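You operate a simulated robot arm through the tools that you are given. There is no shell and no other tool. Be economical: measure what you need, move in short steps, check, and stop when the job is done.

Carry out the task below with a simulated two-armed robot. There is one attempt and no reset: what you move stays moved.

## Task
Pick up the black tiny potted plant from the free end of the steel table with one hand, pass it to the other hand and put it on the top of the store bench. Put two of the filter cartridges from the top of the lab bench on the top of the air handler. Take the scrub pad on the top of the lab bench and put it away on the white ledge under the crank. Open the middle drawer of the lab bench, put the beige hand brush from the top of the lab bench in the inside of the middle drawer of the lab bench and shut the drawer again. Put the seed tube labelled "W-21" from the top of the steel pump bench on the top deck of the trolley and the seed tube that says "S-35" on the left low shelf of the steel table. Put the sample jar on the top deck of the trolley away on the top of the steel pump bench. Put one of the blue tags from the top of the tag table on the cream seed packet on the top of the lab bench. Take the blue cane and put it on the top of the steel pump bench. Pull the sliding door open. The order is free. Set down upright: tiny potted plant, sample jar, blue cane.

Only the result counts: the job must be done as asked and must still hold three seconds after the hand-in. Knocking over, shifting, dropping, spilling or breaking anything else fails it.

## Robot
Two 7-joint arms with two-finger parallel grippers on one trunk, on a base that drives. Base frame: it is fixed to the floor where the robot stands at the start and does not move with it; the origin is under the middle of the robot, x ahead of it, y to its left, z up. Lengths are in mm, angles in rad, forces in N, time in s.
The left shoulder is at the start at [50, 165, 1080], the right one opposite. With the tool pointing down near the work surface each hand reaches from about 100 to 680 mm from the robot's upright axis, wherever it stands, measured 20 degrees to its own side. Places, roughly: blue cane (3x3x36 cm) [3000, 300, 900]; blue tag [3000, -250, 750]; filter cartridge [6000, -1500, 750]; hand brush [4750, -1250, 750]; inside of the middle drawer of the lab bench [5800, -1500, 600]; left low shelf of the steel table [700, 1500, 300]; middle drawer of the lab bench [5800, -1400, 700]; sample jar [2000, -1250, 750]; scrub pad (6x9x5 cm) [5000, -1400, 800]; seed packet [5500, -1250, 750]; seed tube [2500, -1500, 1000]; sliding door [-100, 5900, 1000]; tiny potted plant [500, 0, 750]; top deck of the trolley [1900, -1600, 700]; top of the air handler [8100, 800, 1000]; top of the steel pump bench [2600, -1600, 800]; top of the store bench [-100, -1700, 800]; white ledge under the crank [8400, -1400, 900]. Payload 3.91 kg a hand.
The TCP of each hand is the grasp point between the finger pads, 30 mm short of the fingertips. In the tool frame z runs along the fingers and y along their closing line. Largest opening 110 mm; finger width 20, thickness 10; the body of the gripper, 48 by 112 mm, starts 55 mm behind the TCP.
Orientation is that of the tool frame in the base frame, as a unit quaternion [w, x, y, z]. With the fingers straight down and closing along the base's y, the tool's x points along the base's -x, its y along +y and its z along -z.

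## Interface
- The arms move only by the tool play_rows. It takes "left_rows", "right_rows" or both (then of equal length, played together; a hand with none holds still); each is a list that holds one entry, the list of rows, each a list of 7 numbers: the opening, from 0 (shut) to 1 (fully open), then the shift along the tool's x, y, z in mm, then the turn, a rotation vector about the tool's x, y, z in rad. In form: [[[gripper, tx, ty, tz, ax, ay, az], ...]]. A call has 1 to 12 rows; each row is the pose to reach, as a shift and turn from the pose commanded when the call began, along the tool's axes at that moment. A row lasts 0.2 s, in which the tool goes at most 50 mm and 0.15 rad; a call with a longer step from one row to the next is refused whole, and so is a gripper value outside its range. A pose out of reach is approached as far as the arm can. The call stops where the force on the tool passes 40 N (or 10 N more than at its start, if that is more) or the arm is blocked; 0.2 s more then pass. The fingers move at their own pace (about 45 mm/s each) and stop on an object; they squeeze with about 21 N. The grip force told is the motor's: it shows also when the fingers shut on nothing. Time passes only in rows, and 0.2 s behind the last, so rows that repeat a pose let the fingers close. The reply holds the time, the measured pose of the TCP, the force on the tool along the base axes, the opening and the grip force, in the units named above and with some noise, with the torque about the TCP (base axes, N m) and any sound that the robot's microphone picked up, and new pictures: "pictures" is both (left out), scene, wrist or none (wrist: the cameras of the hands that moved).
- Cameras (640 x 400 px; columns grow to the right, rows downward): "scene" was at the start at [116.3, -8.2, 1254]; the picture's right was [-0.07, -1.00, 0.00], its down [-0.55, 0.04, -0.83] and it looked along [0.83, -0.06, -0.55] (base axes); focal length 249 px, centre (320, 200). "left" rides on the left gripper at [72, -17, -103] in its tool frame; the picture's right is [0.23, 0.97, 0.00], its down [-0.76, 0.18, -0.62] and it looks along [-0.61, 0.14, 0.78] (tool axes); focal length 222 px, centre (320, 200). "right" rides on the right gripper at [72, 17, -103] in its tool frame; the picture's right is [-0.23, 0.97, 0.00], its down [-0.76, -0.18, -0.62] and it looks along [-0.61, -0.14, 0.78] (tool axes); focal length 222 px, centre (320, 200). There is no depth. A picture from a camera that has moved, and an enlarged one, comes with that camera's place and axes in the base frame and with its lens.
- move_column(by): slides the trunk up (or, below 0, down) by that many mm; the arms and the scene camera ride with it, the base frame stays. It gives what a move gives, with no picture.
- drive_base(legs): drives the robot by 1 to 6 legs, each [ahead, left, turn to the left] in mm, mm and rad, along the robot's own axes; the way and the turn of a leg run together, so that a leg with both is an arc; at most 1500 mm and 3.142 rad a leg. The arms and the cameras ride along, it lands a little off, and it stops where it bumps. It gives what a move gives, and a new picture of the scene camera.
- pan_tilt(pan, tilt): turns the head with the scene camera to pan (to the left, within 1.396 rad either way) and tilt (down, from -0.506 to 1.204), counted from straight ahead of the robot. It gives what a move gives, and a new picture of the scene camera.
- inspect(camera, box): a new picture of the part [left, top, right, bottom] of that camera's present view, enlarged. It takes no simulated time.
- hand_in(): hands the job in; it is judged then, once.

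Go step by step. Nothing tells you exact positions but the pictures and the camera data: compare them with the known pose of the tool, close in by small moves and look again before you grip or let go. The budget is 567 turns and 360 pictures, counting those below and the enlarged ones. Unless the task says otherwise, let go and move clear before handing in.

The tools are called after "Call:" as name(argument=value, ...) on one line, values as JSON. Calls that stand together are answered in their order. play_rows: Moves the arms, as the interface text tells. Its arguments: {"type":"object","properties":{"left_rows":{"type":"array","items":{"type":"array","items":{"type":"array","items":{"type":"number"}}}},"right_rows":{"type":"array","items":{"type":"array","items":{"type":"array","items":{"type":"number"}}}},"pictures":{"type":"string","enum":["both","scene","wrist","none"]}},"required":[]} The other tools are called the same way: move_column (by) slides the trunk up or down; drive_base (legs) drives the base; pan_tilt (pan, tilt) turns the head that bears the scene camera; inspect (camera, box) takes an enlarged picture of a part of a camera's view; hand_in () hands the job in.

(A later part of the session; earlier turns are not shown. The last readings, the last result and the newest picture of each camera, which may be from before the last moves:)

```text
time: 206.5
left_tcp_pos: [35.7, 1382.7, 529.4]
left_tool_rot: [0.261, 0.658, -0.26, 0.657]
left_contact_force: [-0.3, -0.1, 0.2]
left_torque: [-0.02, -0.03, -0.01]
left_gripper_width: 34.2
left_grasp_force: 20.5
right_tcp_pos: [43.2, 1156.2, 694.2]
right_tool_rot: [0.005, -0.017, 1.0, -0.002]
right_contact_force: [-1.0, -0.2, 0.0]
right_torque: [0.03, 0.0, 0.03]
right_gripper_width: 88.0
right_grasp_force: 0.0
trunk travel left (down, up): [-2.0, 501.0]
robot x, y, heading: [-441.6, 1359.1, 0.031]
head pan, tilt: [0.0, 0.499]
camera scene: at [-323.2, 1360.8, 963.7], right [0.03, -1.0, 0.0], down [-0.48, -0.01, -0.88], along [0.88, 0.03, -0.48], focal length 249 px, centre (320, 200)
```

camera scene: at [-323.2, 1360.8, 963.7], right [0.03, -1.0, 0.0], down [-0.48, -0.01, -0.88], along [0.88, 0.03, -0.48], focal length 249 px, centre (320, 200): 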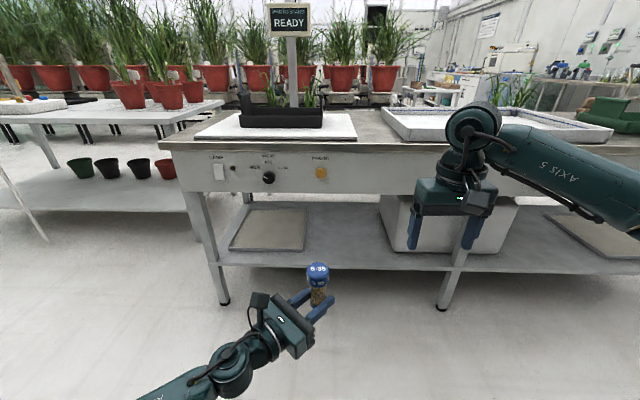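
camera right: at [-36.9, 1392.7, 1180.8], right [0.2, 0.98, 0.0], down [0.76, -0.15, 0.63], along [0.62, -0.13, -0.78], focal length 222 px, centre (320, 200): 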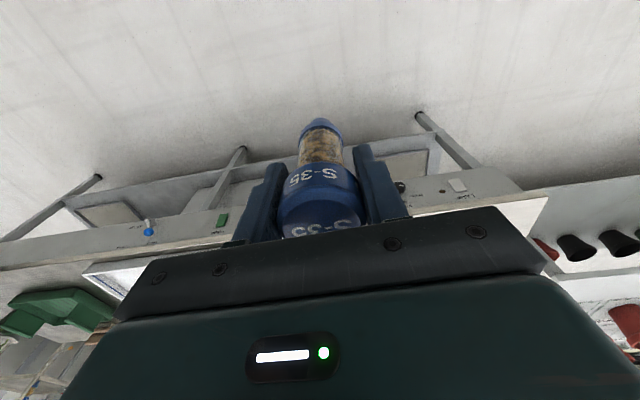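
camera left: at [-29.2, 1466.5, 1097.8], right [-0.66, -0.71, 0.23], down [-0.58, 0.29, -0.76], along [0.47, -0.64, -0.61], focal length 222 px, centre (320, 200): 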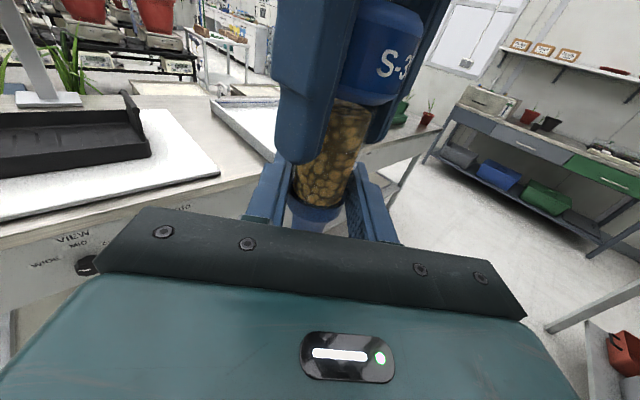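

Call:
play_rows(right_rows=[[[0.8, 26, -15, 0, 0, 0, 0], [0.8, 52, -30, 0, 0, 0, 0], [0.8, 78, -45, 0, 0, 0, 0], [0.8, 104, -60, 0, 0, 0, 0], [0.8, 130, -75, 0, 0, 0, 0], [0.8, 155, -90, 0, 0, 0, 0]]], left_rows=[[[0, 0, -10, -10, 0.131, 0, 0], [0, 0, -20, -20, 0.262, 0, 0], [0, 0, -30, -30, 0.393, 0, 0], [0, 0, -40, -40, 0.524, 0, 0], [0, 0, -50, -50, 0.655, 0, 0], [0, 0, -60, -60, 0.785, 0, 0]]], pictures="scene")

```text
time: 208.1
left_tcp_pos: [54.0, 1517.4, 546.6]
left_tool_rot: [-0.06, 0.687, 0.023, 0.724]
left_contact_force: [-0.8, 0.9, -0.2]
left_torque: [-0.02, -0.02, 0.0]
left_gripper_width: 34.2
left_grasp_force: 20.9
right_tcp_pos: [-109.6, 1062.5, 693.2]
right_tool_rot: [0.003, -0.017, 1.0, -0.002]
right_contact_force: [0.9, -0.2, -0.1]
right_torque: [-0.01, 0.0, 0.02]
right_gripper_width: 88.0
right_grasp_force: 0.0
trunk travel left (down, up): [-2.0, 501.0]
robot x, y, heading: [-444.8, 1363.1, 0.03]
head pan, tilt: [0.0, 0.499]
stopped in row 6 (left hand): the arm was blocked; the commanded pose is now the measured one
camera scene: at [-323.1, 1361.2, 962.4], right [0.03, -1.0, 0.0], down [-0.48, -0.02, -0.88], along [0.88, 0.03, -0.48], focal length 249 px, centre (320, 200)
```

scene: 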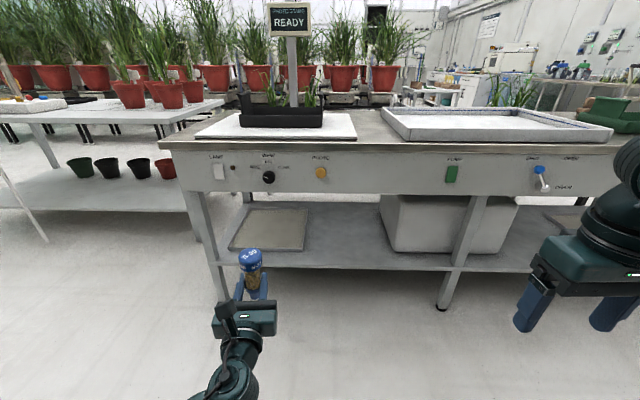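

Call:
play_rows(left_rows=[[[0, 0, 0, 15, 0, 0, 0], [0, 0, 0, 30, 0, -0.028, -0.025], [0, 0, 0, 45, 0, -0.056, -0.049], [0, 0, 0, 45, 0, -0.056, -0.049]]], pictures="none")

```text
time: 209.1
left_tcp_pos: [97.9, 1520.1, 548.6]
left_tool_rot: [-0.039, 0.708, 0.039, 0.704]
left_contact_force: [0.9, 0.5, -0.1]
left_torque: [0.03, 0.04, -0.03]
left_gripper_width: 34.1
left_grasp_force: 21.0
right_tcp_pos: [-109.7, 1062.6, 693.5]
right_tool_rot: [0.004, -0.018, 1.0, -0.002]
right_contact_force: [-0.2, 0.3, 0.3]
right_torque: [0.01, 0.0, 0.0]
right_gripper_width: 88.1
right_grasp_force: 0.0
trunk travel left (down, up): [-2.0, 501.0]
robot x, y, heading: [-446.0, 1357.9, 0.036]
head pan, tilt: [0.0, 0.499]
```

Call:
play_rows(left_rows=[[[0, -35, 0, 0, 0, 0, 0], [0, -70, 0, 0, 0, 0, 0], [0, -105, 0, 0, 0, 0, 0], [0, -140, 0, 0, 0, 0, 0], [0, -160, 0, 0, 0, 0, 0], [0, -160, 0, 0, 0, 0, 0]]], pictures="none")

Call:
drive_base(legs=[[0, -225, 0], [270, 0, 0]])

Call:
inspect(camera="left", box=[0, 0, 640, 400])

```text
time: 210.5
left_tcp_pos: [103.8, 1530.5, 398.9]
left_tool_rot: [-0.049, 0.701, 0.038, 0.711]
left_contact_force: [0.2, -0.4, 0.0]
left_torque: [0.01, 0.01, 0.02]
left_gripper_width: 34.2
left_grasp_force: 20.8
right_tcp_pos: [-109.8, 1061.0, 695.9]
right_tool_rot: [0.005, -0.017, 1.0, -0.002]
right_contact_force: [-0.3, 0.4, -0.5]
right_torque: [0.01, -0.01, 0.0]
right_gripper_width: 88.3
right_grasp_force: 0.2
trunk travel left (down, up): [-2.0, 501.0]
robot x, y, heading: [-441.5, 1362.6, 0.028]
head pan, tilt: [0.0, 0.499]
```

```text
time: 214.6
left_tcp_pos: [382.3, 1319.1, 396.9]
left_tool_rot: [-0.05, 0.702, 0.041, 0.71]
left_contact_force: [-0.1, 0.3, 0.2]
left_torque: [-0.02, -0.01, -0.02]
left_gripper_width: 34.2
left_grasp_force: 20.8
right_tcp_pos: [169.3, 851.3, 693.9]
right_tool_rot: [0.003, -0.019, 1.0, -0.002]
right_contact_force: [0.1, 0.0, 0.3]
right_torque: [-0.02, 0.0, 0.01]
right_gripper_width: 88.0
right_grasp_force: 0.1
trunk travel left (down, up): [-2.0, 501.0]
robot x, y, heading: [-164.0, 1144.7, 0.032]
head pan, tilt: [0.0, 0.499]
camera scene: at [-44.0, 1149.1, 963.6], right [0.03, -1.0, 0.0], down [-0.48, -0.02, -0.88], along [0.88, 0.03, -0.48], focal length 249 px, centre (320, 200)
```

scene: 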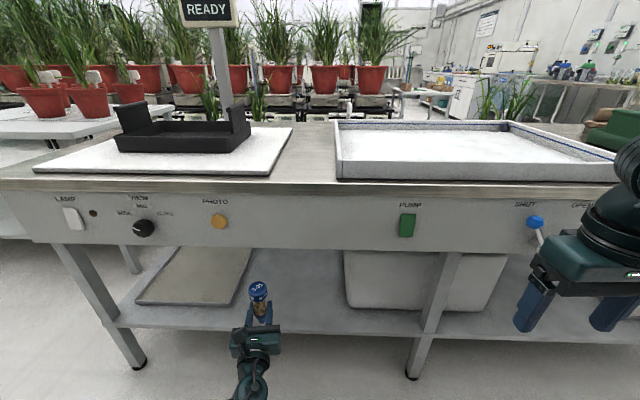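

```text
1.00 times, centred on (320, 200) of left (not enlarged: the box is as wide or as high as the picture)
camera zoom: at [275.3, 1323.2, 467.6], right [0.12, -0.97, 0.21], down [-0.59, -0.24, -0.77], along [0.8, -0.03, -0.6], focal length 222 px, centre (320, 200)
```

zoom: 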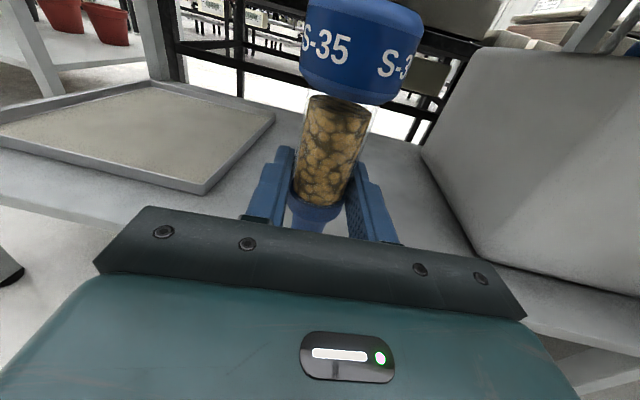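

Call:
inspect(camera="scene", box=[200, 240, 400, 365])

```text
3.20 times, centred on (300, 302) of scene
camera zoom: at [-44.0, 1149.1, 963.6], right [0.03, -1.0, 0.0], down [-0.48, -0.02, -0.88], along [0.88, 0.03, -0.48], focal length 797 px, centre (384, -128)
```

zoom: 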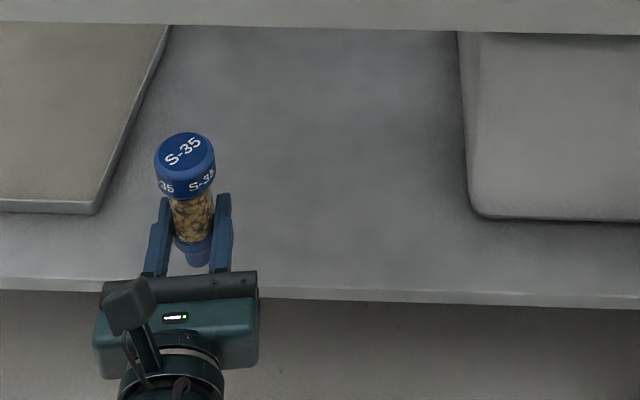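

Call:
drive_base(legs=[[90, -35, 0]])

Call:
play_rows(left_rows=[[[0, -10, 0, 0, 0, 0, 0], [0, -20, 0, 0, 0, 0, 0], [0, -20, 0, 0, 0, 0, 0]]], pictures="wrist")

```text
time: 215.7
left_tcp_pos: [472.8, 1288.2, 395.8]
left_tool_rot: [-0.05, 0.701, 0.04, 0.71]
left_contact_force: [0.4, -0.1, 0.6]
left_torque: [0.02, 0.0, 0.04]
left_gripper_width: 34.3
left_grasp_force: 21.1
right_tcp_pos: [261.1, 818.3, 693.6]
right_tool_rot: [0.004, -0.018, 1.0, -0.002]
right_contact_force: [0.2, -0.3, -0.5]
right_torque: [-0.04, -0.05, -0.03]
right_gripper_width: 88.2
right_grasp_force: 0.1
trunk travel left (down, up): [-2.0, 501.0]
robot x, y, heading: [-72.3, 1112.2, 0.035]
head pan, tilt: [0.0, 0.499]
camera scene: at [47.0, 1116.8, 963.6], right [0.03, -1.0, 0.0], down [-0.48, -0.02, -0.88], along [0.88, 0.03, -0.48], focal length 249 px, centre (320, 200)
```

scene: 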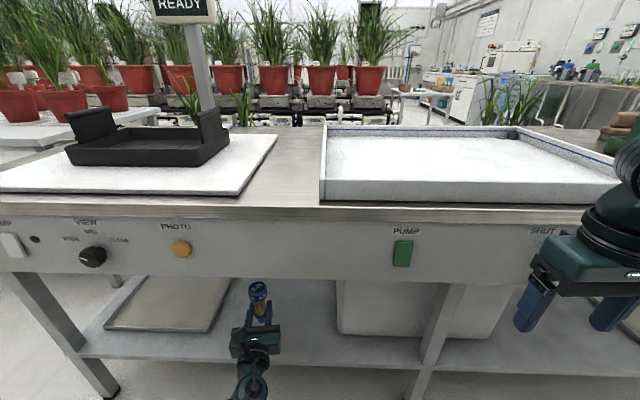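

```text
time: 216.5
left_tcp_pos: [475.1, 1292.0, 377.5]
left_tool_rot: [-0.053, 0.7, 0.039, 0.711]
left_contact_force: [0.1, -0.8, 0.5]
left_torque: [0.0, 0.01, 0.03]
left_gripper_width: 34.2
left_grasp_force: 20.6
right_tcp_pos: [260.3, 817.9, 694.7]
right_tool_rot: [0.005, -0.018, 1.0, -0.002]
right_contact_force: [0.5, -0.2, 0.1]
right_torque: [0.0, -0.01, 0.01]
right_gripper_width: 88.1
right_grasp_force: 0.0
trunk travel left (down, up): [-2.0, 501.0]
robot x, y, heading: [-70.9, 1108.4, 0.034]
head pan, tilt: [0.0, 0.499]
camera left: at [368.1, 1294.7, 449.2], right [0.12, -0.97, 0.21], down [-0.58, -0.24, -0.78], along [0.8, -0.03, -0.6], focal length 222 px, centre (320, 200)
```

left: 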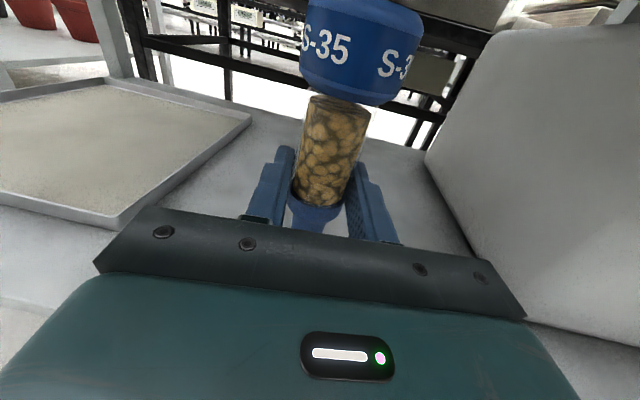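

Call:
play_rows(left_rows=[[[0, -8, 0, 0, 0, 0, 0], [0, -16, 0, 0, 0, 0, 0], [0, -22, 0, 0, 0, 0, 0], [0, -22, 0, 0, 0, 0, 0]]], pictures="none")

Call:
play_rows(left_rows=[[[0, -4, 0, 0, 0, 0, 0], [0, -8, 0, 0, 0, 0, 0], [0, -8, 0, 0, 0, 0, 0]]], pictures="wrist")

```text
time: 217.5
left_tcp_pos: [473.7, 1296.5, 353.5]
left_tool_rot: [-0.056, 0.7, 0.036, 0.711]
left_contact_force: [-0.8, 0.5, 0.2]
left_torque: [0.0, 0.04, -0.02]
left_gripper_width: 34.2
left_grasp_force: 20.7
right_tcp_pos: [259.7, 818.3, 693.8]
right_tool_rot: [0.004, -0.018, 1.0, -0.003]
right_contact_force: [0.5, -0.4, 0.4]
right_torque: [0.05, 0.03, -0.02]
right_gripper_width: 88.0
right_grasp_force: 0.0
trunk travel left (down, up): [-2.0, 501.0]
robot x, y, heading: [-73.3, 1115.0, 0.031]
head pan, tilt: [0.0, 0.499]
```

```text
time: 218.3
left_tcp_pos: [473.9, 1298.6, 346.0]
left_tool_rot: [-0.059, 0.699, 0.035, 0.711]
left_contact_force: [0.0, 0.6, -0.6]
left_torque: [-0.01, 0.01, -0.01]
left_gripper_width: 34.3
left_grasp_force: 21.1
right_tcp_pos: [260.6, 817.8, 694.4]
right_tool_rot: [0.006, -0.018, 1.0, -0.002]
right_contact_force: [-0.6, -0.1, 0.3]
right_torque: [0.03, -0.01, 0.04]
right_gripper_width: 88.1
right_grasp_force: 0.0
trunk travel left (down, up): [-2.0, 501.0]
robot x, y, heading: [-70.8, 1112.0, 0.036]
head pan, tilt: [0.0, 0.499]
camera left: at [367.7, 1300.9, 418.0], right [0.12, -0.97, 0.2], down [-0.58, -0.23, -0.78], along [0.8, -0.02, -0.6], focal length 222 px, centre (320, 200)
```

left: 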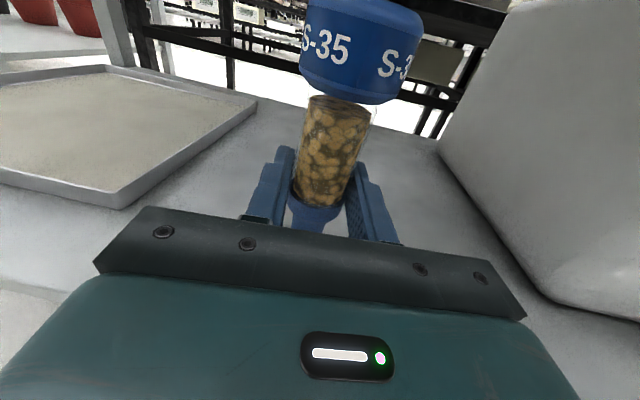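

Call:
play_rows(left_rows=[[[0, -4, 0, 0, 0, 0, 0], [0, -8, 0, 0, 0, 0, 0], [0, -12, 0, 0, 0, 0, 0], [0, -12, 0, 0, 0, 0, 0]]], pictures="none")

Call:
play_rows(left_rows=[[[0, -3, 0, 0, 0, 0, 0], [0, -6, 0, 0, 0, 0, 0], [0, -6, 0, 0, 0, 0, 0]]], pictures="none")

```text
time: 219.3
left_tcp_pos: [474.2, 1303.0, 334.8]
left_tool_rot: [-0.06, 0.7, 0.034, 0.711]
left_contact_force: [-0.3, -0.9, 0.4]
left_torque: [-0.01, -0.03, 0.01]
left_gripper_width: 34.0
left_grasp_force: 21.0
right_tcp_pos: [260.8, 818.7, 695.4]
right_tool_rot: [0.005, -0.018, 1.0, -0.003]
right_contact_force: [0.6, -0.1, -0.3]
right_torque: [0.0, 0.0, 0.03]
right_gripper_width: 88.0
right_grasp_force: 0.1
trunk travel left (down, up): [-2.0, 501.0]
robot x, y, heading: [-74.1, 1112.9, 0.034]
head pan, tilt: [0.0, 0.499]
```

```text
time: 220.1
left_tcp_pos: [475.0, 1304.4, 328.5]
left_tool_rot: [-0.061, 0.7, 0.035, 0.711]
left_contact_force: [-0.9, 0.3, -0.2]
left_torque: [0.0, 0.03, 0.0]
left_gripper_width: 34.5
left_grasp_force: 20.7
right_tcp_pos: [260.7, 818.4, 694.8]
right_tool_rot: [0.004, -0.019, 1.0, -0.004]
right_contact_force: [0.2, 0.5, -0.9]
right_torque: [0.01, 0.02, -0.01]
right_gripper_width: 87.8
right_grasp_force: 0.0
trunk travel left (down, up): [-2.0, 501.0]
robot x, y, heading: [-70.4, 1116.4, 0.029]
head pan, tilt: [0.0, 0.499]
```

Call:
play_rows(left_rows=[[[0, -3, 0, 0, 0, 0, 0], [0, -6, 0, 0, 0, 0, 0], [0, -6, 0, 0, 0, 0, 0]]], pictures="none")

Call:
play_rows(left_rows=[[[0, -3, 0, 0, 0, 0, 0], [0, -6, 0, 0, 0, 0, 0], [0, -6, 0, 0, 0, 0, 0]]], pictures="scene")

```text
time: 220.9
left_tcp_pos: [475.1, 1305.5, 322.5]
left_tool_rot: [-0.061, 0.7, 0.033, 0.711]
left_contact_force: [-0.7, -0.4, -0.2]
left_torque: [0.02, 0.0, -0.03]
left_gripper_width: 34.2
left_grasp_force: 21.1
right_tcp_pos: [260.4, 818.7, 694.9]
right_tool_rot: [0.005, -0.018, 1.0, -0.003]
right_contact_force: [0.0, -0.6, -0.3]
right_torque: [0.0, -0.01, 0.02]
right_gripper_width: 88.0
right_grasp_force: 0.1
trunk travel left (down, up): [-2.0, 501.0]
robot x, y, heading: [-72.3, 1114.3, 0.036]
head pan, tilt: [0.0, 0.499]
```

```text
time: 221.7
left_tcp_pos: [474.9, 1306.8, 316.8]
left_tool_rot: [-0.062, 0.7, 0.033, 0.711]
left_contact_force: [-0.3, -0.5, 0.4]
left_torque: [0.01, -0.01, 0.01]
left_gripper_width: 34.3
left_grasp_force: 21.4
right_tcp_pos: [260.6, 818.3, 694.5]
right_tool_rot: [0.005, -0.019, 1.0, -0.004]
right_contact_force: [0.0, 0.9, 0.0]
right_torque: [0.03, 0.02, -0.03]
right_gripper_width: 88.0
right_grasp_force: 0.2
trunk travel left (down, up): [-2.0, 501.0]
robot x, y, heading: [-70.7, 1115.0, 0.033]
head pan, tilt: [0.0, 0.499]
camera scene: at [46.0, 1117.5, 963.9], right [0.03, -1.0, 0.0], down [-0.48, -0.02, -0.88], along [0.88, 0.03, -0.48], focal length 249 px, centre (320, 200)
```

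scene: 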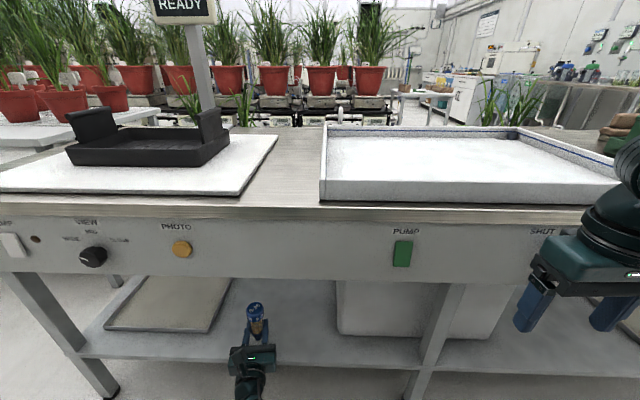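

Call:
play_rows(left_rows=[[[0, -3, 0, 0, 0, 0, 0], [0, -6, 0, 0, 0, 0, 0], [0, -6, 0, 0, 0, 0, 0]]], pictures="none")

Call:
inspect(camera="scene", box=[200, 270, 320, 390])

```text
time: 222.5
left_tcp_pos: [475.4, 1308.6, 310.1]
left_tool_rot: [-0.064, 0.699, 0.034, 0.711]
left_contact_force: [0.2, 0.4, -1.0]
left_torque: [-0.01, 0.02, -0.04]
left_gripper_width: 34.4
left_grasp_force: 21.2
right_tcp_pos: [260.6, 818.9, 694.8]
right_tool_rot: [0.004, -0.018, 1.0, -0.004]
right_contact_force: [0.2, -0.4, -0.1]
right_torque: [-0.02, 0.0, -0.03]
right_gripper_width: 88.4
right_grasp_force: 0.0
trunk travel left (down, up): [-2.0, 501.0]
robot x, y, heading: [-72.0, 1115.4, 0.032]
head pan, tilt: [0.0, 0.499]
```

```text
3.33 times, centred on (260, 330) of scene
camera zoom: at [46.0, 1117.6, 963.9], right [0.03, -1.0, 0.0], down [-0.48, -0.02, -0.88], along [0.88, 0.03, -0.48], focal length 830 px, centre (520, -233)
```

zoom: 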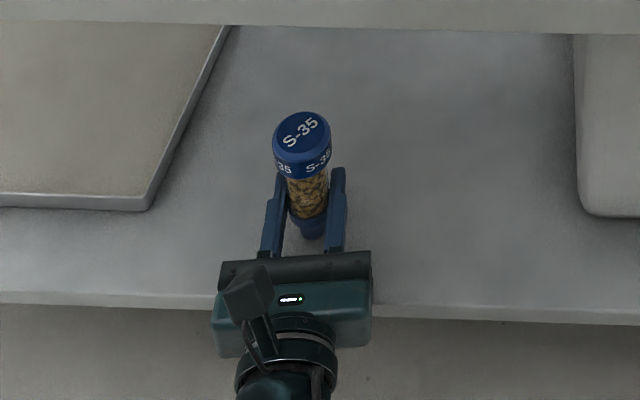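

Call:
drive_base(legs=[[35, 0, 0]])

Call:
play_rows(left_rows=[[[0, -3, 0, 0, 0, 0, 0], [0, -6, 0, 0, 0, 0, 0], [0, -6, 0, 0, 0, 0, 0]]], pictures="none")

Call:
play_rows(left_rows=[[[0, -3, 0, 0, 0, 0, 0], [0, -6, 0, 0, 0, 0, 0], [0, -6, 0, 0, 0, 0, 0]]], pictures="none")

```text
time: 223.4
left_tcp_pos: [510.8, 1308.5, 311.2]
left_tool_rot: [-0.063, 0.699, 0.034, 0.712]
left_contact_force: [0.2, -0.4, 0.4]
left_torque: [-0.01, 0.01, 0.04]
left_gripper_width: 34.6
left_grasp_force: 21.6
right_tcp_pos: [294.5, 820.0, 695.8]
right_tool_rot: [0.005, -0.018, 1.0, -0.005]
right_contact_force: [-0.1, 0.5, -0.6]
right_torque: [-0.02, 0.01, 0.0]
right_gripper_width: 87.9
right_grasp_force: 0.0
trunk travel left (down, up): [-2.0, 501.0]
robot x, y, heading: [-35.6, 1115.7, 0.035]
head pan, tilt: [0.0, 0.499]
camera scene: at [81.4, 1119.0, 963.7], right [0.03, -1.0, 0.0], down [-0.48, -0.02, -0.88], along [0.88, 0.03, -0.48], focal length 249 px, centre (320, 200)
```

scene: 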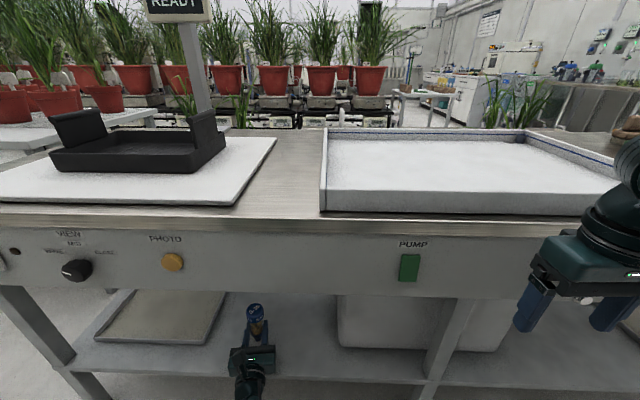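

```text
time: 224.2
left_tcp_pos: [512.8, 1311.6, 307.1]
left_tool_rot: [-0.066, 0.696, 0.033, 0.715]
left_contact_force: [-10.5, 2.5, 27.7]
left_torque: [-0.27, 1.54, -0.4]
left_gripper_width: 34.3
left_grasp_force: 21.0
right_tcp_pos: [294.6, 818.7, 694.8]
right_tool_rot: [0.004, -0.018, 1.0, -0.002]
right_contact_force: [-0.3, -0.8, -0.2]
right_torque: [0.05, -0.03, 0.01]
right_gripper_width: 88.0
right_grasp_force: 0.0
trunk travel left (down, up): [-2.0, 501.0]
robot x, y, heading: [-42.0, 1113.6, 0.028]
head pan, tilt: [0.0, 0.499]
```

```text
time: 224.5
left_tcp_pos: [512.8, 1312.0, 308.6]
left_tool_rot: [-0.065, 0.694, 0.034, 0.716]
left_contact_force: [-8.4, 1.7, 15.2]
left_torque: [-0.36, 1.88, -0.34]
left_gripper_width: 34.2
left_grasp_force: 21.3
right_tcp_pos: [295.0, 819.5, 695.0]
right_tool_rot: [0.005, -0.018, 1.0, -0.001]
right_contact_force: [0.0, -0.4, 0.7]
right_torque: [0.02, 0.01, -0.02]
right_gripper_width: 88.2
right_grasp_force: 0.0
trunk travel left (down, up): [-2.0, 501.0]
robot x, y, heading: [-38.6, 1115.4, 0.036]
head pan, tilt: [0.0, 0.499]
stopped in row 1 (left hand): the force on the tool passed its limit at 46 N (the readings are from after the stop); the commanded pose is now the measured one
```

Call:
play_rows(left_rows=[[[0, 3, 0, 0, 0, 0.02, 0], [0, 3, 0, -14, 0, 0.03, 0], [0, 1, 0, -25, 0, 0.03, 0], [0, -1, 0, -25, 0, 0.03, 0], [0, -1, 0, -25, 0, 0.03, 0]]], pictures="none")

```text
time: 225.7
left_tcp_pos: [497.1, 1314.9, 313.5]
left_tool_rot: [-0.07, 0.679, 0.032, 0.73]
left_contact_force: [0.3, 0.6, -0.7]
left_torque: [0.0, 0.0, 0.02]
left_gripper_width: 34.3
left_grasp_force: 21.4
right_tcp_pos: [296.8, 820.6, 693.6]
right_tool_rot: [0.004, -0.018, 1.0, -0.003]
right_contact_force: [-0.5, 0.5, -0.8]
right_torque: [0.01, 0.01, 0.01]
right_gripper_width: 88.0
right_grasp_force: 0.1
trunk travel left (down, up): [-2.0, 501.0]
robot x, y, heading: [-35.0, 1115.0, 0.033]
head pan, tilt: [0.0, 0.499]
```

Call:
play_rows(left_rows=[[[0, 0, 0, 0, 0, -0.04, 0], [0, -3, 0, 0, 0, -0.075, 0], [0, -6, 0, 0, 0, -0.075, 0], [0, -6, 0, 0, 0, -0.075, 0]]], pictures="none")

Call:
play_rows(left_rows=[[[0, -2, 0, 0, 0, 0, 0], [0, -4, 0, 0, 0, 0, 0], [0, -4, 0, 0, 0, 0, 0]]], pictures="none")

```text
time: 226.7
left_tcp_pos: [495.7, 1312.3, 306.8]
left_tool_rot: [-0.067, 0.706, 0.033, 0.705]
left_contact_force: [2.6, -5.3, 16.3]
left_torque: [-0.33, -0.26, 0.0]
left_gripper_width: 34.4
left_grasp_force: 20.9
right_tcp_pos: [296.5, 819.7, 694.8]
right_tool_rot: [0.003, -0.019, 1.0, -0.004]
right_contact_force: [-0.6, 1.1, 0.0]
right_torque: [-0.01, -0.03, 0.01]
right_gripper_width: 88.0
right_grasp_force: 0.1
trunk travel left (down, up): [-2.0, 501.0]
robot x, y, heading: [-33.8, 1111.5, 0.03]
head pan, tilt: [0.0, 0.499]
```

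```text
time: 227.2
left_tcp_pos: [496.0, 1314.6, 306.4]
left_tool_rot: [-0.067, 0.704, 0.035, 0.706]
left_contact_force: [-3.2, -1.0, 5.8]
left_torque: [-0.21, 0.56, -0.01]
left_gripper_width: 34.4
left_grasp_force: 20.9
right_tcp_pos: [294.9, 819.6, 694.1]
right_tool_rot: [0.005, -0.019, 1.0, -0.001]
right_contact_force: [-0.5, 0.0, 0.1]
right_torque: [-0.02, 0.03, 0.01]
right_gripper_width: 87.9
right_grasp_force: 0.1
trunk travel left (down, up): [-2.0, 501.0]
robot x, y, heading: [-38.8, 1113.8, 0.03]
head pan, tilt: [0.0, 0.499]
stopped in row 2 (left hand): the force on the tool passed its limit at 44 N (the readings are from after the stop); the commanded pose is now the measured one
```

Tube touches the shelf. I open.

Call:
play_rows(left_rows=[[[0.45, 0, 0, 0, 0, 0, 0], [0.6, 0, 0, 0, 0, 0, 0], [0.6, 0, 0, 0, 0, 0, 0]]], pictures="wrist")

```text
time: 228.0
left_tcp_pos: [496.1, 1315.0, 306.5]
left_tool_rot: [-0.068, 0.704, 0.034, 0.706]
left_contact_force: [-3.6, -3.1, 9.6]
left_torque: [-0.37, 0.89, 0.04]
left_gripper_width: 66.0
left_grasp_force: 0.1
right_tcp_pos: [294.7, 818.9, 694.5]
right_tool_rot: [0.004, -0.019, 1.0, -0.003]
right_contact_force: [0.0, -0.7, 0.9]
right_torque: [-0.01, 0.0, 0.0]
right_gripper_width: 88.2
right_grasp_force: 0.0
trunk travel left (down, up): [-2.0, 501.0]
robot x, y, heading: [-36.1, 1115.8, 0.027]
head pan, tilt: [0.0, 0.499]
camera left: at [390.7, 1314.4, 378.7], right [0.14, -0.97, 0.18], down [-0.59, -0.23, -0.77], along [0.79, 0.0, -0.61], focal length 222 px, centre (320, 200)
```

left: 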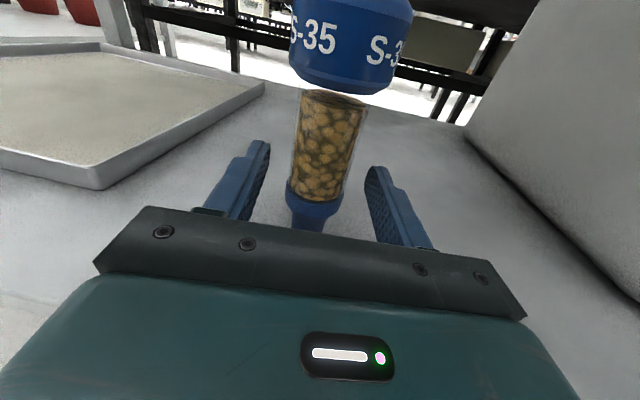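

It stands by itself. I withdraw straight back, slightly rising, and then back the base off.

Call:
play_rows(left_rows=[[[0.7, 2, 0, 0, 0, 0, 0], [0.7, 2, 0, -25, 0, 0, 0], [0.7, 2, 0, -50, 0, 0, 0]]], pictures="none")

Call:
drive_base(legs=[[-350, 0, 0]])

```text
time: 229.0
left_tcp_pos: [465.6, 1320.9, 325.8]
left_tool_rot: [-0.077, 0.69, 0.037, 0.718]
left_contact_force: [-0.3, -0.1, -0.2]
left_torque: [-0.02, 0.02, 0.01]
left_gripper_width: 77.2
left_grasp_force: 0.1
right_tcp_pos: [296.4, 819.6, 695.0]
right_tool_rot: [0.003, -0.018, 1.0, -0.002]
right_contact_force: [0.2, 1.4, 0.8]
right_torque: [-0.03, 0.03, 0.0]
right_gripper_width: 87.9
right_grasp_force: 0.1
trunk travel left (down, up): [-2.0, 501.0]
robot x, y, heading: [-37.0, 1119.2, 0.033]
head pan, tilt: [0.0, 0.499]
stopped in row 3 (left hand): the arm was blocked; the commanded pose is now the measured one
```

```text
time: 231.3
left_tcp_pos: [114.5, 1307.5, 325.7]
left_tool_rot: [-0.074, 0.69, 0.033, 0.719]
left_contact_force: [-0.8, 0.7, 0.3]
left_torque: [0.0, 0.0, 0.0]
left_gripper_width: 77.3
left_grasp_force: 0.1
right_tcp_pos: [-57.5, 806.7, 694.2]
right_tool_rot: [0.004, -0.014, 1.0, -0.003]
right_contact_force: [0.4, 0.3, 0.3]
right_torque: [-0.02, -0.05, 0.0]
right_gripper_width: 88.2
right_grasp_force: 0.2
trunk travel left (down, up): [-2.0, 501.0]
robot x, y, heading: [-386.1, 1108.6, 0.025]
head pan, tilt: [0.0, 0.499]
camera scene: at [-269.6, 1106.8, 963.7], right [0.03, -1.0, 0.0], down [-0.48, -0.01, -0.88], along [0.88, 0.02, -0.48], focal length 249 px, centre (320, 200)
```

scene: 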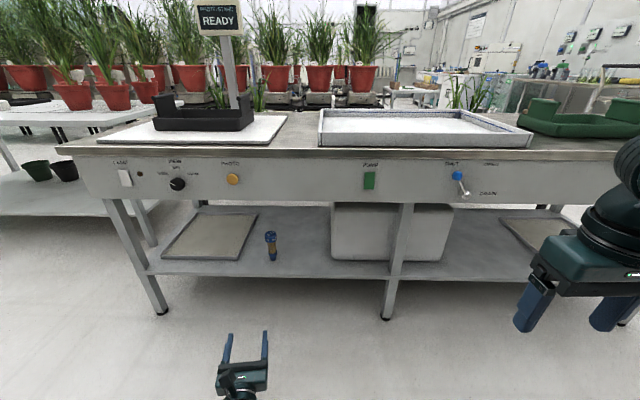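

S-35 stands on the left low shelf. Next the sliding door, far along +y: I raise the trunk and drive there.

Call:
move_column(by=320)

Call:
drive_base(legs=[[0, 0, 1.545], [0, -200, 0], [1400, 0, 0], [1200, 0, 0]])

Call:
pan_tilt(pan=0.0, tilt=0.2)

```text
time: 234.4
left_tcp_pos: [115.2, 1307.3, 645.2]
left_tool_rot: [-0.075, 0.69, 0.034, 0.719]
left_contact_force: [0.1, -0.2, -0.6]
left_torque: [-0.01, 0.01, 0.02]
left_gripper_width: 77.0
left_grasp_force: 0.1
right_tcp_pos: [-57.8, 806.8, 1014.2]
right_tool_rot: [0.003, -0.014, 1.0, -0.003]
right_contact_force: [0.9, 0.0, 0.6]
right_torque: [0.0, 0.02, 0.0]
right_gripper_width: 87.9
right_grasp_force: 0.0
trunk travel left (down, up): [-322.0, 181.0]
robot x, y, heading: [-389.0, 1103.0, 0.03]
head pan, tilt: [0.0, 0.499]
```

```text
time: 238.6
left_tcp_pos: [-569.0, 1619.2, 655.1]
left_tool_rot: [0.556, -0.462, -0.505, -0.471]
left_contact_force: [0.0, -0.3, -0.4]
left_torque: [-0.06, -0.02, 0.01]
left_gripper_width: 77.2
left_grasp_force: 0.1
right_tcp_pos: [-79.4, 1427.9, 1013.4]
right_tool_rot: [-0.005, 0.71, -0.705, -0.003]
right_contact_force: [-0.1, 0.1, 1.0]
right_torque: [0.0, -0.02, 0.0]
right_gripper_width: 88.0
right_grasp_force: 0.0
trunk travel left (down, up): [-322.0, 181.0]
robot x, y, heading: [-384.3, 1109.2, 1.578]
head pan, tilt: [0.0, 0.499]
stopped in leg 1: the robot was blocked; the commanded pose is now the measured one
camera scene: at [-386.0, 1222.9, 1284.0], right [1.0, 0.01, 0.0], down [0.0, -0.48, -0.88], along [-0.01, 0.88, -0.48], focal length 249 px, centre (320, 200)
```

scene: 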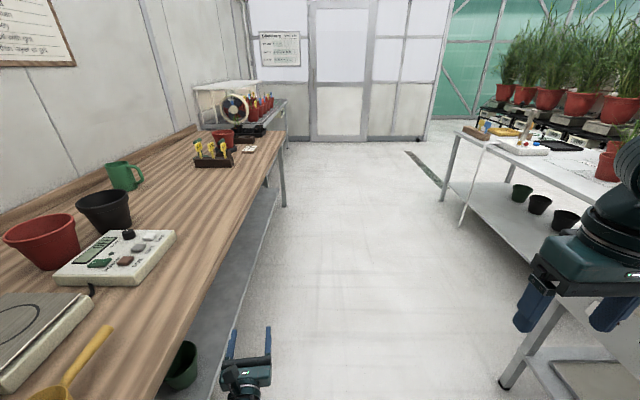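

```text
time: 239.4
left_tcp_pos: [-567.5, 1617.6, 654.3]
left_tool_rot: [0.556, -0.463, -0.506, -0.47]
left_contact_force: [0.4, -0.1, 0.3]
left_torque: [0.01, -0.02, 0.03]
left_gripper_width: 77.0
left_grasp_force: 0.1
right_tcp_pos: [-79.1, 1429.0, 1013.3]
right_tool_rot: [-0.003, 0.71, -0.704, -0.003]
right_contact_force: [-0.2, -0.1, 0.2]
right_torque: [0.0, 0.01, -0.01]
right_gripper_width: 88.1
right_grasp_force: 0.1
trunk travel left (down, up): [-322.0, 181.0]
robot x, y, heading: [-390.2, 1106.3, 1.576]
head pan, tilt: [0.0, 0.201]
camera scene: at [-385.4, 1226.0, 1311.4], right [1.0, 0.01, 0.0], down [0.0, -0.2, -0.98], along [-0.01, 0.98, -0.2], focal length 249 px, centre (320, 200)
```

scene: 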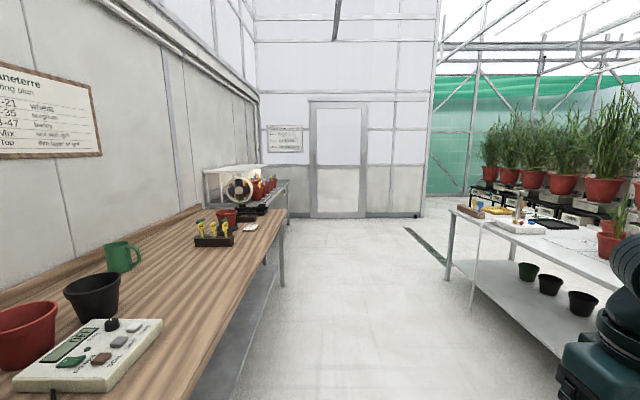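

Call:
drive_base(legs=[[0, -350, 0], [1450, 0, 0], [1450, 0, 0], [800, 0, 0]])

```text
time: 260.6
left_tcp_pos: [-230.6, 5327.8, 653.0]
left_tool_rot: [0.555, -0.464, -0.506, -0.471]
left_contact_force: [0.0, -0.1, 0.7]
left_torque: [-0.02, 0.0, 0.03]
left_gripper_width: 77.1
left_grasp_force: 0.0
right_tcp_pos: [256.6, 5137.2, 1013.4]
right_tool_rot: [-0.004, 0.708, -0.706, 0.0]
right_contact_force: [0.4, 0.7, -0.5]
right_torque: [0.0, -0.02, 0.01]
right_gripper_width: 88.3
right_grasp_force: 0.1
trunk travel left (down, up): [-322.0, 181.0]
robot x, y, heading: [-46.4, 4816.5, 1.569]
head pan, tilt: [0.0, 0.201]
camera scene: at [-50.8, 4934.9, 1311.4], right [1.0, 0.0, 0.0], down [0.0, -0.2, -0.98], along [0.0, 0.98, -0.2], focal length 249 px, centre (320, 200)
```

scene: 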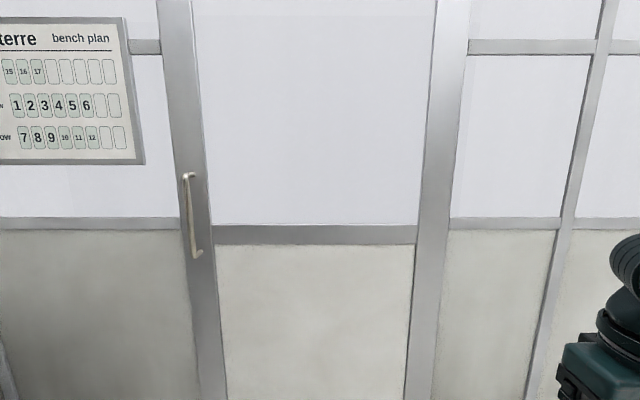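

Call:
pan_tilt(pan=0.0, tilt=-0.4)

Call:
pan_tilt(pan=0.0, tilt=0.75)

```text
time: 261.6
left_tcp_pos: [-230.6, 5326.8, 653.8]
left_tool_rot: [0.554, -0.464, -0.506, -0.471]
left_contact_force: [0.4, -0.1, -0.3]
left_torque: [-0.01, -0.01, 0.02]
left_gripper_width: 77.0
left_grasp_force: 0.1
right_tcp_pos: [257.8, 5135.9, 1013.1]
right_tool_rot: [-0.004, 0.708, -0.707, 0.0]
right_contact_force: [-0.7, -0.6, -0.3]
right_torque: [-0.03, -0.02, -0.03]
right_gripper_width: 88.1
right_grasp_force: 0.1
trunk travel left (down, up): [-322.0, 181.0]
robot x, y, heading: [-50.2, 4816.1, 1.574]
head pan, tilt: [0.0, -0.4]
camera scene: at [-50.9, 4914.9, 1362.9], right [1.0, 0.0, 0.0], down [0.0, 0.39, -0.92], along [0.0, 0.92, 0.39], focal length 249 px, centre (320, 200)
```

scene: 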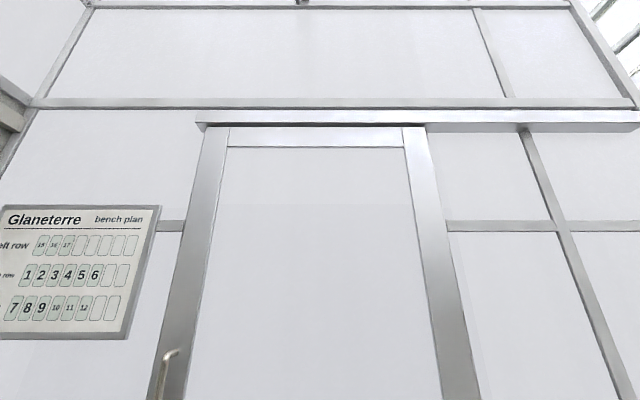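

```text
time: 262.9
left_tcp_pos: [-229.9, 5328.5, 652.8]
left_tool_rot: [0.554, -0.464, -0.506, -0.47]
left_contact_force: [0.2, -0.2, 0.0]
left_torque: [0.02, 0.01, 0.04]
left_gripper_width: 77.0
left_grasp_force: 0.1
right_tcp_pos: [257.2, 5136.3, 1014.9]
right_tool_rot: [-0.005, 0.708, -0.706, -0.001]
right_contact_force: [-0.1, -0.3, 0.4]
right_torque: [-0.01, -0.02, 0.0]
right_gripper_width: 88.2
right_grasp_force: 0.1
trunk travel left (down, up): [-322.0, 181.0]
robot x, y, heading: [-49.8, 4815.1, 1.573]
head pan, tilt: [0.0, 0.75]
camera scene: at [-50.9, 4924.5, 1261.9], right [1.0, 0.0, 0.0], down [0.0, -0.68, -0.73], along [0.0, 0.73, -0.68], focal length 249 px, centre (320, 200)
```

scene: 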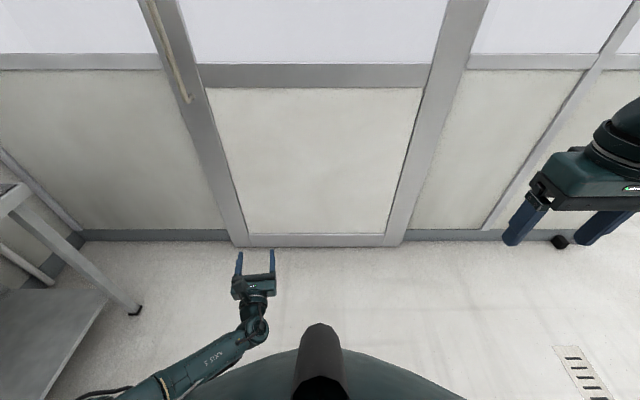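

The door's track runs to the right, so it slides toward +x; its vertical handle is at about x -540, y 5860, z 900–1144. I raise the left hand and line it up with the handle.

Call:
move_column(by=180)

Call:
play_rows(left_rows=[[[1, 40, 0, 0, -0.06, -0.03, 0], [1, 80, 0, 0, -0.12, -0.057, 0], [1, 120, 0, 0, -0.12, -0.057, 0], [1, 160, 0, 0, -0.12, -0.057, 0], [1, 180, 0, 0, -0.12, -0.057, 0]]], pictures="none")

Call:
drive_base(legs=[[0, 310, 0], [330, 0, 0]])

Call:
pan_tilt(pan=0.4, tilt=0.5)

Call:
inspect(camera="left", box=[0, 0, 640, 400])

```text
time: 264.9
left_tcp_pos: [-230.5, 5328.0, 832.1]
left_tool_rot: [0.554, -0.464, -0.506, -0.471]
left_contact_force: [-0.5, -1.1, 0.2]
left_torque: [0.0, -0.03, 0.0]
left_gripper_width: 77.0
left_grasp_force: 0.1
right_tcp_pos: [258.0, 5136.5, 1195.0]
right_tool_rot: [-0.004, 0.708, -0.706, -0.001]
right_contact_force: [0.5, 0.1, -0.4]
right_torque: [0.01, 0.0, 0.02]
right_gripper_width: 88.0
right_grasp_force: 0.1
trunk travel left (down, up): [-502.0, 1.0]
robot x, y, heading: [-52.9, 4813.9, 1.571]
head pan, tilt: [0.0, 0.75]
```

```text
time: 266.1
left_tcp_pos: [-223.0, 5318.0, 1012.7]
left_tool_rot: [0.511, -0.51, -0.492, -0.486]
left_contact_force: [0.8, -0.1, -0.6]
left_torque: [0.01, -0.02, -0.02]
left_gripper_width: 110.3
left_grasp_force: 0.1
right_tcp_pos: [258.1, 5136.3, 1194.6]
right_tool_rot: [-0.004, 0.708, -0.706, -0.001]
right_contact_force: [-0.3, 0.2, 0.1]
right_torque: [0.01, 0.01, 0.05]
right_gripper_width: 88.0
right_grasp_force: 0.0
trunk travel left (down, up): [-502.0, 1.0]
robot x, y, heading: [-46.7, 4813.1, 1.573]
head pan, tilt: [0.0, 0.75]
```

```text
time: 271.3
left_tcp_pos: [-536.9, 5650.6, 1012.2]
left_tool_rot: [-0.509, 0.511, 0.491, 0.488]
left_contact_force: [-0.2, -0.6, 0.8]
left_torque: [-0.01, 0.04, 0.0]
left_gripper_width: 109.9
left_grasp_force: 0.0
right_tcp_pos: [-57.7, 5465.8, 1194.6]
right_tool_rot: [0.004, -0.706, 0.708, 0.0]
right_contact_force: [-0.5, 1.3, -0.2]
right_torque: [0.0, 0.01, -0.05]
right_gripper_width: 87.9
right_grasp_force: 0.0
trunk travel left (down, up): [-502.0, 1.0]
robot x, y, heading: [-369.2, 5146.8, 1.567]
head pan, tilt: [0.0, 0.75]
camera scene: at [-367.4, 5254.8, 1441.7], right [1.0, -0.01, 0.0], down [0.0, -0.68, -0.73], along [0.0, 0.73, -0.68], focal length 249 px, centre (320, 200)
```

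scene: 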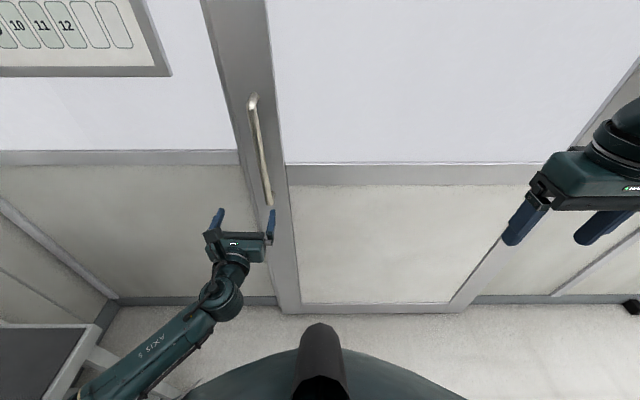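

```text
time: 272.1
left_tcp_pos: [-537.3, 5648.3, 1012.5]
left_tool_rot: [-0.509, 0.511, 0.491, 0.488]
left_contact_force: [0.3, -0.5, 0.3]
left_torque: [-0.05, -0.02, -0.01]
left_gripper_width: 109.8
left_grasp_force: 0.0
right_tcp_pos: [-57.7, 5464.6, 1194.9]
right_tool_rot: [0.004, -0.706, 0.708, 0.001]
right_contact_force: [0.6, 0.4, 0.3]
right_torque: [-0.01, -0.02, 0.03]
right_gripper_width: 88.2
right_grasp_force: 0.0
trunk travel left (down, up): [-502.0, 1.0]
robot x, y, heading: [-364.8, 5144.6, 1.564]
head pan, tilt: [0.4, 0.499]
camera scene: at [-402.7, 5255.4, 1463.7], right [0.92, 0.38, 0.0], down [0.18, -0.44, -0.88], along [-0.34, 0.81, -0.48], focal length 249 px, centre (320, 200)
```

scene: 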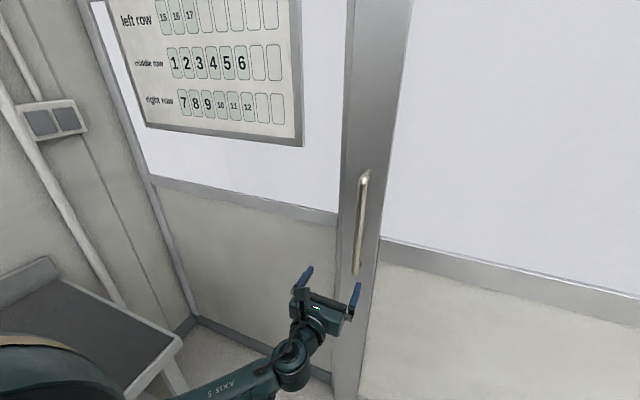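

```text
1.00 times, centred on (320, 200) of left (not enlarged: the box is as wide or as high as the picture)
camera zoom: at [-551.5, 5547.0, 1085.7], right [0.98, 0.0, 0.19], down [0.15, -0.63, -0.77], along [0.12, 0.78, -0.62], focal length 222 px, centre (320, 200)
```

zoom: 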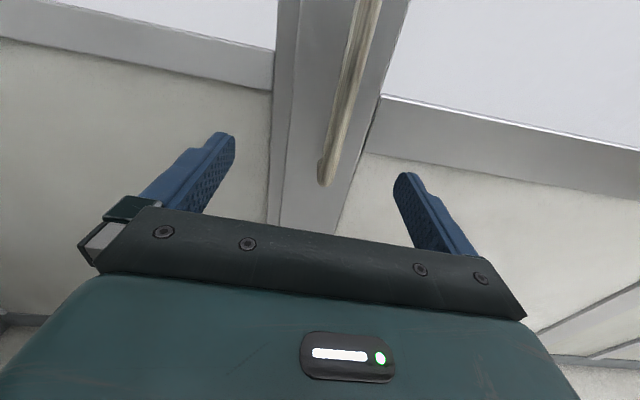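

Call:
play_rows(left_rows=[[[1, 30, 10, 20, 0, 0, 0], [1, 60, 20, 50, 0, 0, 0], [1, 80, 20, 70, 0, 0, 0], [1, 80, 20, 70, 0, 0, 0]]], pictures="both")

```text
time: 273.1
left_tcp_pos: [-513.2, 5720.2, 1090.0]
left_tool_rot: [-0.51, 0.511, 0.491, 0.488]
left_contact_force: [-0.6, 0.6, -0.3]
left_torque: [0.01, 0.0, -0.01]
left_gripper_width: 110.0
left_grasp_force: 0.0
right_tcp_pos: [-58.2, 5463.9, 1194.0]
right_tool_rot: [0.004, -0.706, 0.708, 0.001]
right_contact_force: [-0.8, -0.2, -1.4]
right_torque: [-0.01, -0.02, 0.02]
right_gripper_width: 88.1
right_grasp_force: 0.1
trunk travel left (down, up): [-502.0, 1.0]
robot x, y, heading: [-368.2, 5142.7, 1.56]
head pan, tilt: [0.4, 0.499]
camera scene: at [-402.8, 5255.1, 1463.8], right [0.92, 0.38, 0.0], down [0.18, -0.44, -0.88], along [-0.34, 0.81, -0.48], focal length 249 px, centre (320, 200)
camera left: at [-528.0, 5616.6, 1164.8], right [0.98, 0.0, 0.19], down [0.15, -0.63, -0.77], along [0.12, 0.78, -0.62], focal length 222 px, centre (320, 200)
```

scene: 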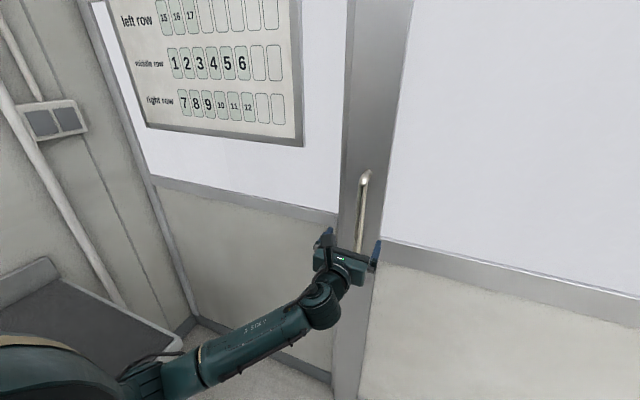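
left: 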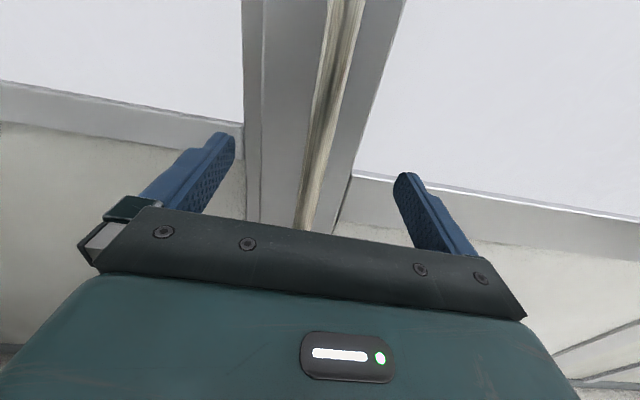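

Call:
play_rows(left_rows=[[[1, 0, 0, 20, 0, 0, 0], [1, 0, 0, 40, 0, 0, 0], [1, 0, 0, 55, 0, 0, 0], [1, 0, 0, 55, 0, 0, 0]]], pictures="wrist")

```text
time: 274.1
left_tcp_pos: [-513.7, 5774.0, 1091.2]
left_tool_rot: [-0.509, 0.511, 0.491, 0.489]
left_contact_force: [0.0, -0.2, -0.2]
left_torque: [-0.01, 0.0, -0.03]
left_gripper_width: 110.3
left_grasp_force: 0.0
right_tcp_pos: [-57.9, 5464.5, 1194.6]
right_tool_rot: [0.004, -0.706, 0.708, 0.0]
right_contact_force: [-0.4, 0.1, -0.3]
right_torque: [-0.01, -0.01, -0.01]
right_gripper_width: 88.0
right_grasp_force: 0.1
trunk travel left (down, up): [-502.0, 1.0]
robot x, y, heading: [-369.6, 5144.5, 1.569]
head pan, tilt: [0.4, 0.499]
camera left: at [-527.9, 5671.8, 1164.5], right [0.98, 0.0, 0.19], down [0.15, -0.63, -0.77], along [0.12, 0.78, -0.62], focal length 222 px, centre (320, 200)
```

left: 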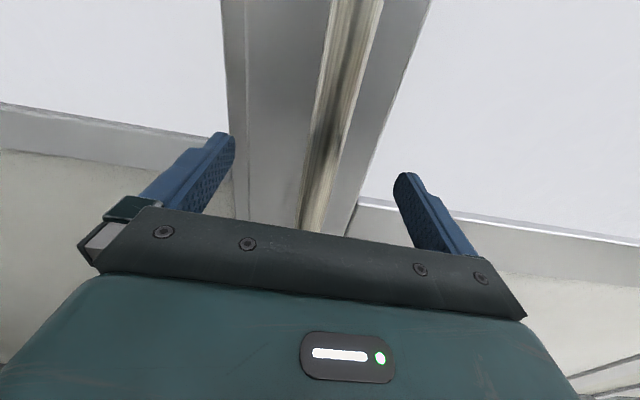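

Call:
play_rows(left_rows=[[[1, 0, 0, 10, 0, 0, 0], [1, 0, 0, 20, 0, 0, 0], [1, 0, 0, 20, 0, 0, 0], [0, 0, 0, 20, 0, 0, 0], [0, 0, 0, 20, 0, 0, 0], [0, 0, 0, 20, 0, 0, 0], [0, 0, 0, 20, 0, 0, 0], [0, 0, 0, 20, 0, 0, 0], [0, 0, 0, 20, 0, 0, 0]]], pictures="wrist")

```text
time: 276.1
left_tcp_pos: [-513.6, 5793.8, 1090.3]
left_tool_rot: [-0.509, 0.511, 0.491, 0.489]
left_contact_force: [2.2, 0.3, -0.7]
left_torque: [0.28, -0.52, 0.01]
left_gripper_width: 22.3
left_grasp_force: 38.7
right_tcp_pos: [-57.6, 5465.2, 1193.7]
right_tool_rot: [0.003, -0.707, 0.707, 0.001]
right_contact_force: [-0.1, -0.5, 0.2]
right_torque: [-0.02, -0.02, 0.01]
right_gripper_width: 87.9
right_grasp_force: 0.1
trunk travel left (down, up): [-502.0, 1.0]
robot x, y, heading: [-363.5, 5142.6, 1.565]
head pan, tilt: [0.4, 0.499]
camera left: at [-528.1, 5692.1, 1163.6], right [0.98, 0.0, 0.19], down [0.15, -0.63, -0.77], along [0.12, 0.78, -0.62], focal length 222 px, centre (320, 200)
```

left: 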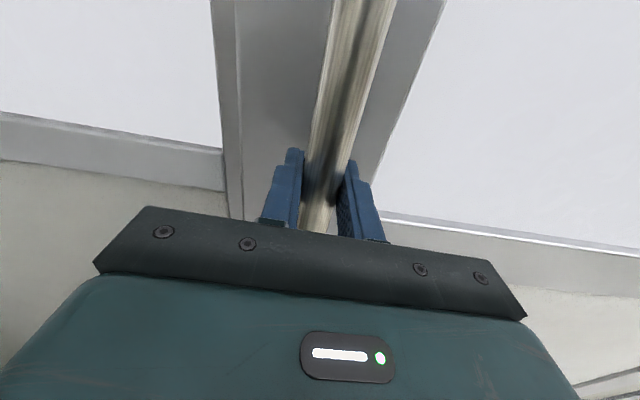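

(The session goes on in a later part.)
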